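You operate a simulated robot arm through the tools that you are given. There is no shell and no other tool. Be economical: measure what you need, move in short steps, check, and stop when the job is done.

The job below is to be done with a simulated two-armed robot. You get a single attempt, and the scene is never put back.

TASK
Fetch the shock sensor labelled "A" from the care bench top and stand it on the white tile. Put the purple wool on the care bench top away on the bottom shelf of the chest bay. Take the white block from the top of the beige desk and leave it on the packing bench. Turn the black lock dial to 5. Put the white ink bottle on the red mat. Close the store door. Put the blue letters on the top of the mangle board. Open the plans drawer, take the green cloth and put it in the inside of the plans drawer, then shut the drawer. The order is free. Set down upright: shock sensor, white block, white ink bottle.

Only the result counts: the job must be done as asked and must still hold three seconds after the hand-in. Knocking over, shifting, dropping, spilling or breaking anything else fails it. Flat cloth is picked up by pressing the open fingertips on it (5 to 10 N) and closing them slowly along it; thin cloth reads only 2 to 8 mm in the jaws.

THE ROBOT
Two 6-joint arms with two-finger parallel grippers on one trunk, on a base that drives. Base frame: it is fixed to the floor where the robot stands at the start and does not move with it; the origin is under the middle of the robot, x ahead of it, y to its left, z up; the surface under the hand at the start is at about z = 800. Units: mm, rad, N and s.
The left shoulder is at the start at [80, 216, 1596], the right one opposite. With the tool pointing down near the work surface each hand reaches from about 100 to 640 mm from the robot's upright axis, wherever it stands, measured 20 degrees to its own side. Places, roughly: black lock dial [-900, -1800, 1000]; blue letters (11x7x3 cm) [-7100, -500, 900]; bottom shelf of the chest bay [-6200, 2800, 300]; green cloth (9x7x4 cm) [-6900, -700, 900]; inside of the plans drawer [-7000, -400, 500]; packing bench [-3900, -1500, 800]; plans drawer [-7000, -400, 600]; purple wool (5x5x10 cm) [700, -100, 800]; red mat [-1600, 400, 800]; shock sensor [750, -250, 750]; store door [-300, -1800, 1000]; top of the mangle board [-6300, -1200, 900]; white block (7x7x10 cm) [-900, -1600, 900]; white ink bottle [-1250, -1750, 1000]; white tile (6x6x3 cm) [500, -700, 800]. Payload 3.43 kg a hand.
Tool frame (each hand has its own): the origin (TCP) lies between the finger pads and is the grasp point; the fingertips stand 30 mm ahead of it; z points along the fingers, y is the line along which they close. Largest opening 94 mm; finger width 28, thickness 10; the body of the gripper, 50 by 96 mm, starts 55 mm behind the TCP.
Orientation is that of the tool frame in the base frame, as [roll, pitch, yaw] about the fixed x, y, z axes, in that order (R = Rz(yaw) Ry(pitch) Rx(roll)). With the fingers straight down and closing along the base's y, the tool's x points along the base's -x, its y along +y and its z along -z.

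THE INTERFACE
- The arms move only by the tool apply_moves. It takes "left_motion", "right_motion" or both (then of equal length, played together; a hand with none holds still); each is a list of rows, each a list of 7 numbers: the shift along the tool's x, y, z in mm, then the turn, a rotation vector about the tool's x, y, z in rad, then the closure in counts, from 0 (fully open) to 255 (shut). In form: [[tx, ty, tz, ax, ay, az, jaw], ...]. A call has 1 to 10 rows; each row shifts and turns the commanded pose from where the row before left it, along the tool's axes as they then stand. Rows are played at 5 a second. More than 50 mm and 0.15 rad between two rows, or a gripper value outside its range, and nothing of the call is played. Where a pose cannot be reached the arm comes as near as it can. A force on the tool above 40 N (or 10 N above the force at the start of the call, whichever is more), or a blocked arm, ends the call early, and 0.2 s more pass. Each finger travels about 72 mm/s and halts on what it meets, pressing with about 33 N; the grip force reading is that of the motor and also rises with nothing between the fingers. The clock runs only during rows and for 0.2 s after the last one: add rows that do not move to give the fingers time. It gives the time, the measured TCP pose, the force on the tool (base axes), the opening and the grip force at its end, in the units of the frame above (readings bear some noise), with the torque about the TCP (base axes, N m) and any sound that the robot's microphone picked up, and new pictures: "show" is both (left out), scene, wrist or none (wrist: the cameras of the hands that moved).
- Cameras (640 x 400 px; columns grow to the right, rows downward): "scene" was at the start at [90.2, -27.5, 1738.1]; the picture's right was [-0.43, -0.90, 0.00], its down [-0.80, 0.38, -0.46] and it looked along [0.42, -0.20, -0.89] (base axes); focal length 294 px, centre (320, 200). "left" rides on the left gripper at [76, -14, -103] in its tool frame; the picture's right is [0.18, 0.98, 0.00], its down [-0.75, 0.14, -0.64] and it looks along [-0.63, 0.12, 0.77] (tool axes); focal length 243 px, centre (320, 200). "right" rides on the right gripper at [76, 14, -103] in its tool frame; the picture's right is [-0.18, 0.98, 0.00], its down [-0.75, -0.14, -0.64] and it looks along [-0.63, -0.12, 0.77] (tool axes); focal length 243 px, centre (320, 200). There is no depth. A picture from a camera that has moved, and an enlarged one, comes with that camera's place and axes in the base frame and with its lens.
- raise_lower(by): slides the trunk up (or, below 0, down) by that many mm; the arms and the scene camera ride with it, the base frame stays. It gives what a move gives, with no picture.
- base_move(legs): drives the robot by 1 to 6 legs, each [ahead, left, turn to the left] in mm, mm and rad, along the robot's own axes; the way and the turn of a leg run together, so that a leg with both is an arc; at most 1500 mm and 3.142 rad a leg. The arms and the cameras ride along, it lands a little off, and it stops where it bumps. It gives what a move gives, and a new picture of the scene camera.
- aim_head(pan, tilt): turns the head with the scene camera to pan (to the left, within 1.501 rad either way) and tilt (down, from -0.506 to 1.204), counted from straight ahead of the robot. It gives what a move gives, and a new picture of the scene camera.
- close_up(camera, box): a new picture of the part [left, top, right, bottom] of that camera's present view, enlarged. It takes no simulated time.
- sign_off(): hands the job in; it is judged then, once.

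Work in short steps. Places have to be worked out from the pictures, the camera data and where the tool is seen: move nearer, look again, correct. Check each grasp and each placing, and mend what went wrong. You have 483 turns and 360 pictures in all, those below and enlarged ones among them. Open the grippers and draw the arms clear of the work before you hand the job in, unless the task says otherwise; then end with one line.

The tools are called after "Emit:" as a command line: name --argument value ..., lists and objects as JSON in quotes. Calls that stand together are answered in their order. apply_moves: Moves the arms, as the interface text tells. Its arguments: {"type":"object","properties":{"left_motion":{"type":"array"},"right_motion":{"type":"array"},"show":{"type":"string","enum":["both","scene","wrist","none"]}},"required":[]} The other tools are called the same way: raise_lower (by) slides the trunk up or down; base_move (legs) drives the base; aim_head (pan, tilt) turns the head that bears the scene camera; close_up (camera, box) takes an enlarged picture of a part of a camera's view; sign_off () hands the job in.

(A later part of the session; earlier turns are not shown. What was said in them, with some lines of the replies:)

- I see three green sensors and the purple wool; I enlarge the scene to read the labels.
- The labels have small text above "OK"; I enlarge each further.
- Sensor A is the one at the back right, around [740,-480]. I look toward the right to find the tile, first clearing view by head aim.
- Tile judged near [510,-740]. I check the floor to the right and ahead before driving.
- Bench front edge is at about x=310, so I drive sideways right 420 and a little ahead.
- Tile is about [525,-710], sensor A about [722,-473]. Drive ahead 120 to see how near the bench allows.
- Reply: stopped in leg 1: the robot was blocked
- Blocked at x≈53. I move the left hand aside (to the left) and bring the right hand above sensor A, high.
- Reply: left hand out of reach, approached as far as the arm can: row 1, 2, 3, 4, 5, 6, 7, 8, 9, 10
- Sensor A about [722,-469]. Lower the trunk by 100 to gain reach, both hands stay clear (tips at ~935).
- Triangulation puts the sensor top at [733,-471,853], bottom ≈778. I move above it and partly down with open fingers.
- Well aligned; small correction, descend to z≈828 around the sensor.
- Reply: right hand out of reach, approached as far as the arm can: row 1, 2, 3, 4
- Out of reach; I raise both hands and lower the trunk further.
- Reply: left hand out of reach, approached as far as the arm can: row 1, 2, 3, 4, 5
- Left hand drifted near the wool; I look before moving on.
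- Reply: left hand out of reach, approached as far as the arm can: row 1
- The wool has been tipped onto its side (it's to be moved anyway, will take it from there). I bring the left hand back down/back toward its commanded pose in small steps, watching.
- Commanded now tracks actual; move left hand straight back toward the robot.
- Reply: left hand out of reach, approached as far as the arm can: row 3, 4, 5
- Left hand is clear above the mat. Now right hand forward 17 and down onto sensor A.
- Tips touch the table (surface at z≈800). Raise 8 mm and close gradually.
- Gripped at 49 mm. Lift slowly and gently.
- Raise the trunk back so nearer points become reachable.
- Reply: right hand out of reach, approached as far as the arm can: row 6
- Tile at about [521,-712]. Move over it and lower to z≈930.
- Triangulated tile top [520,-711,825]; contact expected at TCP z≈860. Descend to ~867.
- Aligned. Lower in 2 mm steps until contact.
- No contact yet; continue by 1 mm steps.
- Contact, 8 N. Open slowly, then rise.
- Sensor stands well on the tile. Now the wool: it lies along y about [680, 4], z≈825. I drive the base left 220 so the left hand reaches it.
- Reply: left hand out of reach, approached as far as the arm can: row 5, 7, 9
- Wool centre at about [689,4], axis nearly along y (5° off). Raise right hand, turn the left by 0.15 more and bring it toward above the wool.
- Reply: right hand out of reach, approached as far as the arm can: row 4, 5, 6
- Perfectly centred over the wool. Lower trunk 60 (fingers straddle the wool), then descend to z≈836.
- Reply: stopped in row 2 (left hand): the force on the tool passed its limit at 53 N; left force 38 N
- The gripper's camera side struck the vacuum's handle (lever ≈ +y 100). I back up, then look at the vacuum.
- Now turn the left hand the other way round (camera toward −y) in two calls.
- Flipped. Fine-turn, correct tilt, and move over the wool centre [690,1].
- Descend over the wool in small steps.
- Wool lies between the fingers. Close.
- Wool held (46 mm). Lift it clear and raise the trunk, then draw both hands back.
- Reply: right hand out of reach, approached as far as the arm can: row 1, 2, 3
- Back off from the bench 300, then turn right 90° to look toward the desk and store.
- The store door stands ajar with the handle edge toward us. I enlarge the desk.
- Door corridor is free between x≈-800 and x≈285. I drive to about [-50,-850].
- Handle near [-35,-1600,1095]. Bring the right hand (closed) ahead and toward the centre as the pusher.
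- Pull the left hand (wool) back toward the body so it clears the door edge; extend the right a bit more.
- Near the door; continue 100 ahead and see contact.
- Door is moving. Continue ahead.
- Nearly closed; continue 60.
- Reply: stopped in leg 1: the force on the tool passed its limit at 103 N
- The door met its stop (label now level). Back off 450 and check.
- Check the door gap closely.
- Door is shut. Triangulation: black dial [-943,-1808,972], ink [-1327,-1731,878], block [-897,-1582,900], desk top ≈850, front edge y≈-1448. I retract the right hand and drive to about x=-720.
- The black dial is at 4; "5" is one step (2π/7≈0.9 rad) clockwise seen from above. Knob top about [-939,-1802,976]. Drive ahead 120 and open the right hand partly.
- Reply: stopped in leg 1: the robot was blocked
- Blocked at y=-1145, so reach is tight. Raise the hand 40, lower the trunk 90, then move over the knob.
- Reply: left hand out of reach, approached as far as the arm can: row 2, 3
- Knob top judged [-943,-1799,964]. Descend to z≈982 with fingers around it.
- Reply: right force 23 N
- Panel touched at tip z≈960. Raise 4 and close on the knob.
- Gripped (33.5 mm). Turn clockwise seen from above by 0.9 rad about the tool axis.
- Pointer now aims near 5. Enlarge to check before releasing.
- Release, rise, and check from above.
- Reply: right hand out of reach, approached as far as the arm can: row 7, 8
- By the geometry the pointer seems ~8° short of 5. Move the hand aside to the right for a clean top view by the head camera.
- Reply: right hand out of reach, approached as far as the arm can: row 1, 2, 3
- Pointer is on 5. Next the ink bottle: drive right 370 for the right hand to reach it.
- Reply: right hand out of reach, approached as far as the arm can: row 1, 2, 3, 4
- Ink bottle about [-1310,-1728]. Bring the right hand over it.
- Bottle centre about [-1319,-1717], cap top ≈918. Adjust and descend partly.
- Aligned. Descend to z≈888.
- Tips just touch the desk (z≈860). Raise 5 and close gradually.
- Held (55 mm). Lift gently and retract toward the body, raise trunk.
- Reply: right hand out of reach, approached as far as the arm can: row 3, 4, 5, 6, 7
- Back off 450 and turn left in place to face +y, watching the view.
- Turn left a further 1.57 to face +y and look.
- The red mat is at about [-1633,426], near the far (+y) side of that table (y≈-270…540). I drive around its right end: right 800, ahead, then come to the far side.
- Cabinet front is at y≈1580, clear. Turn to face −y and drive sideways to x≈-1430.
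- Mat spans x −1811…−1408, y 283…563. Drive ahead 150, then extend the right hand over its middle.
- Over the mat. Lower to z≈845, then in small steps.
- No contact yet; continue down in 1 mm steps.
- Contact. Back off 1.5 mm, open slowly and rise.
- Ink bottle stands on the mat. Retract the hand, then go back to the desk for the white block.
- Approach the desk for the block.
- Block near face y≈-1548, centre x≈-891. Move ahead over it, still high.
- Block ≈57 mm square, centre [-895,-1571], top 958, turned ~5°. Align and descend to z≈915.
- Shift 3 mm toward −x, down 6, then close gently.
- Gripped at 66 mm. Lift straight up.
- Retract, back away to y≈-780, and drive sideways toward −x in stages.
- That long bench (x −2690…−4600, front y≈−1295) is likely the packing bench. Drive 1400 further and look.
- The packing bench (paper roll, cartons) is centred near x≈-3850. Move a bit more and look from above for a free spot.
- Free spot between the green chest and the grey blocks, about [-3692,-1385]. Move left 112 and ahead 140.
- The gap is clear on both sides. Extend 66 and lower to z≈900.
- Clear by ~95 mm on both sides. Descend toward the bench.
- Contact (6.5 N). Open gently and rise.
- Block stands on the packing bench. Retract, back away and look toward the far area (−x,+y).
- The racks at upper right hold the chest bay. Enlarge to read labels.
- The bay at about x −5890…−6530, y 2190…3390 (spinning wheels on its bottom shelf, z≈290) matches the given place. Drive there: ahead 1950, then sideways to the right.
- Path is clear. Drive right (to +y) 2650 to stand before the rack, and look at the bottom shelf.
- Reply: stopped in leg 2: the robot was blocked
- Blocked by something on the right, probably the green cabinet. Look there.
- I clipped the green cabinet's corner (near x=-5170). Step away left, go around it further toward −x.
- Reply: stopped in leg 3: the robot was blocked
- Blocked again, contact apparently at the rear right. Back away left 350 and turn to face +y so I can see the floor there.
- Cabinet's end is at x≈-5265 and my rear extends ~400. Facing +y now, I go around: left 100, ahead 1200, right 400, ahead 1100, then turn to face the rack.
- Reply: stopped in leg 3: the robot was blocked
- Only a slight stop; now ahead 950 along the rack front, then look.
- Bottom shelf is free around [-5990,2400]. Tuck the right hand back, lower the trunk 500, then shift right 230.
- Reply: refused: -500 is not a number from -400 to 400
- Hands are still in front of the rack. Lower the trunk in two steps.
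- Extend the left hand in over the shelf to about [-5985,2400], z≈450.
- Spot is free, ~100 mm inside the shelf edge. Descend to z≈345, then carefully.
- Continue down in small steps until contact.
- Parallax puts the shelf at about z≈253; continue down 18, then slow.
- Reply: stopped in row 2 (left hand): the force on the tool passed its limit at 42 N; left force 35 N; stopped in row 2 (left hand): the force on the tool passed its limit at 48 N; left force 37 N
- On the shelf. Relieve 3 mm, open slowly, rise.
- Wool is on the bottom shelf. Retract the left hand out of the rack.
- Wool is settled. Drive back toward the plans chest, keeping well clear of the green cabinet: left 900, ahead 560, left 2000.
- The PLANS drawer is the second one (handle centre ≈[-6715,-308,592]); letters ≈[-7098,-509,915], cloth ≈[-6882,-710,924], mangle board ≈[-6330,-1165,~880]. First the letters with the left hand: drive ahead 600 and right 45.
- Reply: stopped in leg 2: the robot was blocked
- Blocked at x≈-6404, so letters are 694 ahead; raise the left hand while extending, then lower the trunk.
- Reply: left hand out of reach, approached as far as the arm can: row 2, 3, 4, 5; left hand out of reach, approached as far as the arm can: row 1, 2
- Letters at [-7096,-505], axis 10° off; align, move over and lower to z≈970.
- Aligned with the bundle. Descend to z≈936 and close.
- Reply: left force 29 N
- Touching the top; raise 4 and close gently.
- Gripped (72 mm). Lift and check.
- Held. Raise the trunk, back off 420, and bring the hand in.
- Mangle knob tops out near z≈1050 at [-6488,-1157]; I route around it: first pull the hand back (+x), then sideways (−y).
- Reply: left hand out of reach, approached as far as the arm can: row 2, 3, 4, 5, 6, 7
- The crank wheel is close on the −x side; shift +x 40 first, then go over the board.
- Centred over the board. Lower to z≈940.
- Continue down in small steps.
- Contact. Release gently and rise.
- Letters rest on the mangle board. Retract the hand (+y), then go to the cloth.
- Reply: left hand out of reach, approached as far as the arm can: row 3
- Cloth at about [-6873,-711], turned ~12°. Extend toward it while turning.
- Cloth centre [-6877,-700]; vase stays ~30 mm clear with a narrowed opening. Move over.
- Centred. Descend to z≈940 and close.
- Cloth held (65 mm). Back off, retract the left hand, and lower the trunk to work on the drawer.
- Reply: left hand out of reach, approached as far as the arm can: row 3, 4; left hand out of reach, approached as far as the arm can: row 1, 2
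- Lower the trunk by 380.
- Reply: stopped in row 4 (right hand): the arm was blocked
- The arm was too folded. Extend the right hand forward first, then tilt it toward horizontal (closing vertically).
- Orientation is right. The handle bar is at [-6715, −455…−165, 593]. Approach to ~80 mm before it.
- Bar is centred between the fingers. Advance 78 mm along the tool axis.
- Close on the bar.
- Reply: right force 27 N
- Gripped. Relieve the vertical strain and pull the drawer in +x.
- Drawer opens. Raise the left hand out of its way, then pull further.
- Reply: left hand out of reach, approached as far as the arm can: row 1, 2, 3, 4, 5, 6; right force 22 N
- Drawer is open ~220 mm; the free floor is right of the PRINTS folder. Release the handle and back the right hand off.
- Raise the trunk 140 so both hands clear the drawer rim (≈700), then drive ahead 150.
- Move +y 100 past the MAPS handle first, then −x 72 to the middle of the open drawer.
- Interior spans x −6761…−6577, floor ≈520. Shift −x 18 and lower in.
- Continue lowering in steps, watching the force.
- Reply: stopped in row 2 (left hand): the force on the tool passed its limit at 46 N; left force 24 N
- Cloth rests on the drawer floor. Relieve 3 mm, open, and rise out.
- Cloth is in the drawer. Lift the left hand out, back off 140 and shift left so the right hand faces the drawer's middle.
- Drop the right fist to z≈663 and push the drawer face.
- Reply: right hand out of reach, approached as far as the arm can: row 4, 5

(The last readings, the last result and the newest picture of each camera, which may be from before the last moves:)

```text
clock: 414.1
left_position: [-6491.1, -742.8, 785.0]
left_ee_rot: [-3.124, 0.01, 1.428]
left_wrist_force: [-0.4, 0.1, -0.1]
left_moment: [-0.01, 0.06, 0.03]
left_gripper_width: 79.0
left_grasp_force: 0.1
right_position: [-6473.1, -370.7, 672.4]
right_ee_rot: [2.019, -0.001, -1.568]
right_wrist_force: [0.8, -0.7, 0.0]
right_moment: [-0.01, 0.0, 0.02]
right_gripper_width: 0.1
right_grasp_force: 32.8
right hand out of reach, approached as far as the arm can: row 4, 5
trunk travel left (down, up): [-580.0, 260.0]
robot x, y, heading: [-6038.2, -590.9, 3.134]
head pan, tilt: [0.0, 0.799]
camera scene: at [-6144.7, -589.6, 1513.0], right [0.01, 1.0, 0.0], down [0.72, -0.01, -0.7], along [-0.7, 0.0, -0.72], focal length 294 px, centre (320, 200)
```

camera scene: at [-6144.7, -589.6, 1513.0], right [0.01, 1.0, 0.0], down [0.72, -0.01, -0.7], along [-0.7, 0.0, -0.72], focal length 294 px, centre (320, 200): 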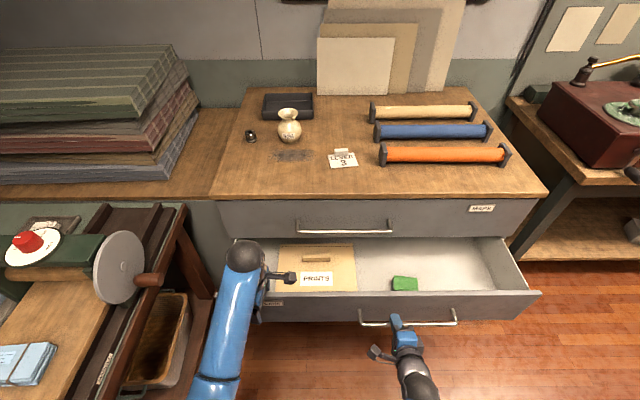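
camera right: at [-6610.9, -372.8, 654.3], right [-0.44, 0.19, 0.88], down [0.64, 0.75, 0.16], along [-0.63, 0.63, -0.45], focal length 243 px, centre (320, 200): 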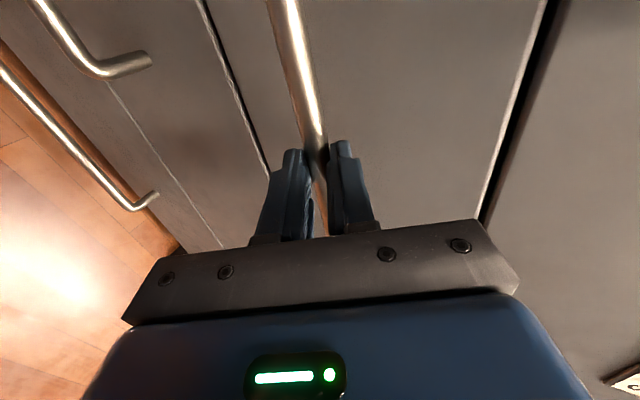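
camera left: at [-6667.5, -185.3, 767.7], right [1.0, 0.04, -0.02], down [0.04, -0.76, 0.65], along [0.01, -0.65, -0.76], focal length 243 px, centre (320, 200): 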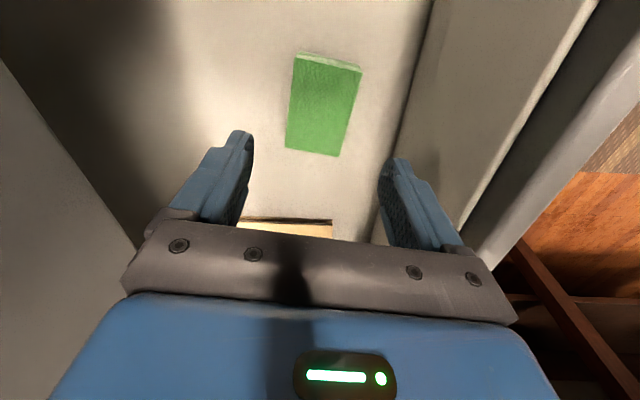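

Push on.

Emit:
apply_moves --right_motion '[[0, 4, 20, 0, 0, 0, 255], [0, 4, 20, 0, 0, 0, 255], [0, 8.6, 18, 0, 0, 0, 255], [0, 8.6, 18, 0, 0, 0, 255], [0, 8.6, 18, 0, 0, 0, 255], [0, 8.6, 18, 0, 0, 0, 255], [0, 8.6, 18, 0, 0, 0, 255], [0, 8.6, 18, 0, 0, 0, 255]]' --show "scene"

```text
clock: 415.9
left_position: [-6491.7, -743.3, 784.5]
left_ee_rot: [-3.124, 0.011, 1.427]
left_wrist_force: [-0.3, 1.0, 0.1]
left_moment: [0.02, 0.02, -0.02]
left_gripper_width: 79.3
left_grasp_force: 0.1
right_position: [-6631.8, -372.0, 661.4]
right_ee_rot: [2.021, 0.0, -1.568]
right_wrist_force: [0.4, -0.3, -0.3]
right_moment: [-0.01, 0.03, 0.01]
right_gripper_width: 0.0
right_grasp_force: 32.8
trunk travel left (down, up): [-580.0, 260.0]
robot x, y, heading: [-6037.9, -587.8, 3.134]
head pan, tilt: [0.0, 0.799]
camera scene: at [-6144.9, -589.6, 1513.0], right [0.01, 1.0, 0.0], down [0.72, -0.01, -0.7], along [-0.7, 0.0, -0.72], focal length 294 px, centre (320, 200)
```

scene: 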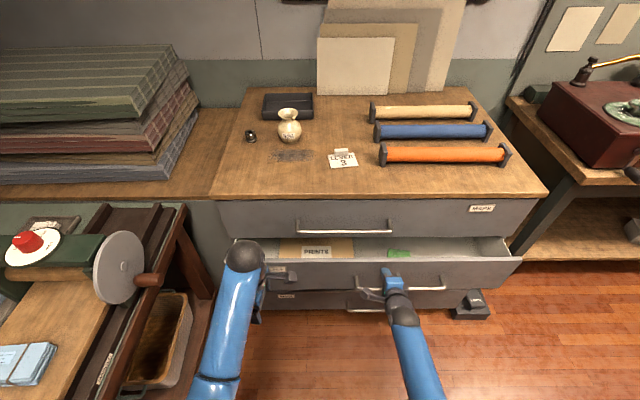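

Drawer slides in. Continue.

Emit:
apply_moves --right_motion '[[0, 8.6, 18, 0, 0, 0, 255], [0, 8.6, 18, 0, 0, 0, 255], [0, 8.6, 18, 0, 0, 0, 255], [0, 8.6, 18, 0, 0, 0, 255], [0, 4.3, 9, 0, 0, 0, 255], [0, 4.3, 9, 0, 0, 0, 255]]' --show "scene"

```text
clock: 417.3
left_position: [-6490.9, -743.4, 785.0]
left_ee_rot: [-3.125, 0.011, 1.427]
left_wrist_force: [-0.3, -0.1, 1.3]
left_moment: [-0.01, -0.01, 0.01]
left_gripper_width: 79.1
left_grasp_force: 0.1
right_position: [-6731.4, -372.6, 663.2]
right_ee_rot: [2.021, 0.003, -1.572]
right_wrist_force: [0.0, -0.8, -0.3]
right_moment: [-0.03, 0.02, 0.01]
right_gripper_width: 0.2
right_grasp_force: 32.8
trunk travel left (down, up): [-580.0, 260.0]
robot x, y, heading: [-6033.5, -588.6, 3.137]
head pan, tilt: [0.0, 0.799]
camera scene: at [-6144.3, -589.8, 1513.1], right [0.01, 1.0, 0.0], down [0.72, 0.0, -0.7], along [-0.7, 0.0, -0.72], focal length 294 px, centre (320, 200)
```

scene: 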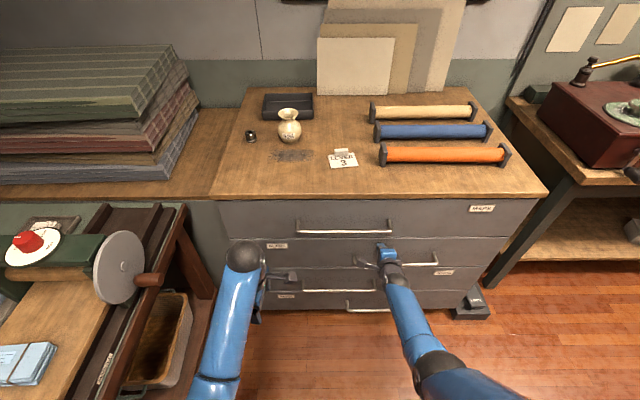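

Nearly flush; push a little more until resistance.

Emit:
apply_moves --right_motion '[[0, 3, 6, 0, 0, 0, 255], [0, 3, 6, 0, 0, 0, 255], [0, 3, 6, 0, 0, 0, 255]]' --show "none"

Emit:
close_up --camera "scene" --box '[210, 180, 560, 320]'

```text
clock: 418.1
left_position: [-6486.3, -743.2, 787.8]
left_ee_rot: [-3.119, 0.013, 1.423]
left_wrist_force: [-1.0, -0.4, 0.5]
left_moment: [-0.01, -0.03, -0.01]
left_gripper_width: 79.3
left_grasp_force: 0.1
right_position: [-6736.0, -372.4, 662.5]
right_ee_rot: [2.021, 0.003, -1.57]
right_wrist_force: [24.4, -1.3, 19.0]
right_moment: [-0.01, 0.48, 0.07]
right_gripper_width: 0.0
right_grasp_force: 33.7
right hand out of reach, approached as far as the arm can: row 1
trunk travel left (down, up): [-580.0, 260.0]
robot x, y, heading: [-6035.1, -590.1, 3.134]
head pan, tilt: [0.0, 0.799]
stopped in row 3 (right hand): the force on the tool passed its limit at 46 N (the readings are from after the stop); the commanded pose is now the measured one
```

```text
1.83 times, centred on (385, 250) of scene
camera zoom: at [-6134.8, -591.0, 1514.0], right [0.01, 1.0, 0.0], down [0.71, -0.01, -0.7], along [-0.7, 0.01, -0.71], focal length 537 px, centre (201, 109)
```

zoom: 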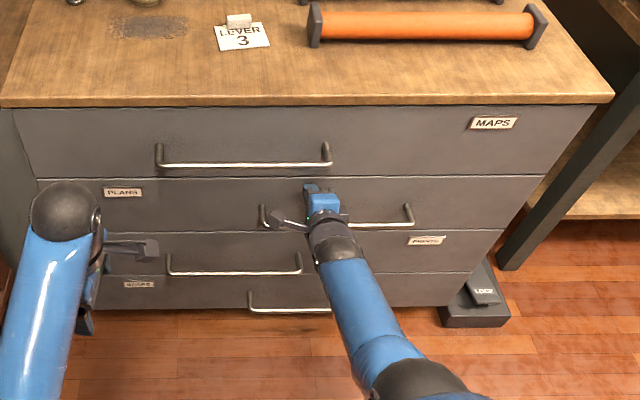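

Drawer is shut against its stop. Withdraw the right hand, raise the trunk and check.

Emit:
apply_moves --right_motion '[[0, 0, -15, 0, 0, 0, 255], [0, 0, -25, 0, 0, 0, 255], [0, 0, -30, 0, 0, 0, 255], [0, 0, -30, 0, 0, 0, 255], [0, 0, -30, 0, 0, 0, 255], [0, 0, -30, 0, 0, 0, 200], [0, 0, -30, 0, 0, 0, 100], [0, 0, 0, 0, 0, 0, 0]]' --left_motion '[[0, 0, -10, 0, 0, 0, 0], [0, 20, -10, 0, 0, 0, 0], [0, 20, 0, 0, 0, 0, 0], [0, 20, 0, 0, 0, 0, 0], [0, 20, 0, 0, 0, 0, 0], [0, 0, 0, 0, 0, 0, 0], [0, 0, 0, 0, 0, 0, 0], [0, 0, 0, 0, 0, 0, 0]]' --show "none"

Emit:
base_move --legs '[[-300, 0, 0]]'

Emit:
close_up --camera "scene" --box '[220, 120, 520, 310]'

```text
clock: 419.9
left_position: [-6412.7, -754.5, 785.3]
left_ee_rot: [-3.121, 0.01, 1.425]
left_wrist_force: [0.0, 0.0, -0.5]
left_moment: [-0.04, -0.03, -0.04]
left_gripper_width: 93.8
left_grasp_force: 0.0
left hand out of reach, approached as far as the arm can: row 2, 4
right_position: [-6575.9, -370.6, 740.5]
right_ee_rot: [2.028, 0.0, -1.567]
right_wrist_force: [0.5, -0.1, 0.5]
right_moment: [0.01, 0.02, 0.01]
right_gripper_width: 93.8
right_grasp_force: 0.1
right hand out of reach, approached as far as the arm can: row 1
trunk travel left (down, up): [-580.0, 260.0]
robot x, y, heading: [-6035.5, -591.2, 3.132]
head pan, tilt: [0.0, 0.799]
```

```text
clock: 421.9
left_position: [-6114.4, -757.7, 785.1]
left_ee_rot: [-3.124, 0.011, 1.43]
left_wrist_force: [-0.3, 0.0, 0.6]
left_moment: [0.02, -0.02, 0.02]
left_gripper_width: 94.2
left_grasp_force: 0.0
right_position: [-6278.5, -375.6, 739.7]
right_ee_rot: [2.027, 0.002, -1.566]
right_wrist_force: [-0.6, 0.1, 1.4]
right_moment: [0.04, 0.0, 0.03]
right_gripper_width: 94.2
right_grasp_force: 0.1
trunk travel left (down, up): [-580.0, 260.0]
robot x, y, heading: [-5734.3, -592.8, 3.133]
head pan, tilt: [0.0, 0.799]
camera scene: at [-5845.4, -591.9, 1513.0], right [0.01, 1.0, 0.0], down [0.72, 0.0, -0.7], along [-0.7, 0.0, -0.72], focal length 294 px, centre (320, 200)
```

scene: 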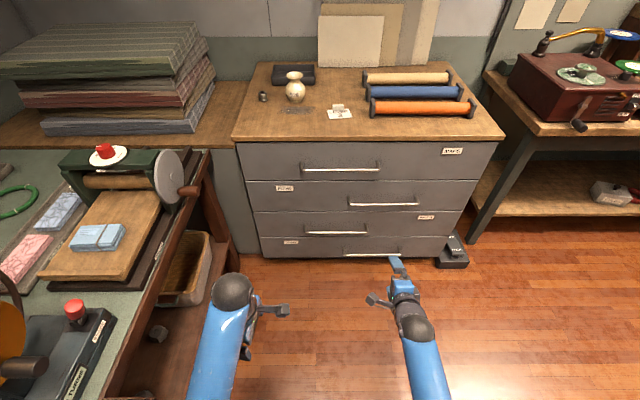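

```text
2.11 times, centred on (370, 215) of scene
camera zoom: at [-5845.4, -591.9, 1513.0], right [0.01, 1.0, 0.0], down [0.72, 0.0, -0.7], along [-0.7, 0.0, -0.72], focal length 618 px, centre (215, 168)
```

zoom: 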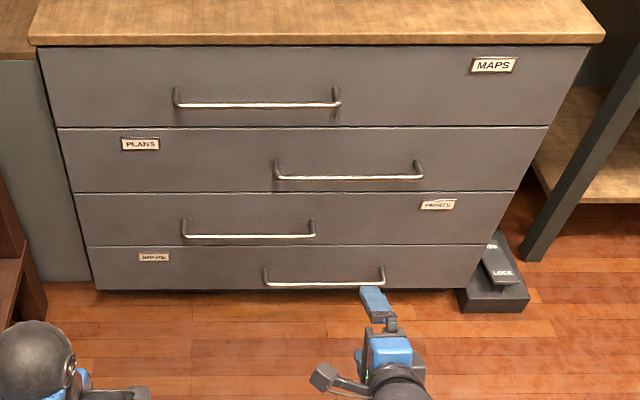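

The drawer is flush, the letters lie on the mangle board, and the dial pointer is within about a degree of 5. Both grippers are open and clear of the work, so I hand in.

Emit:
sign_off

```text
The job is handed in.
```

All eight items are done and the job is handed in; along the way I tipped the purple wool onto its side (it now lies on the bottom shelf) and bumped the green cabinet and the vacuum, neither of which seems to have moved.
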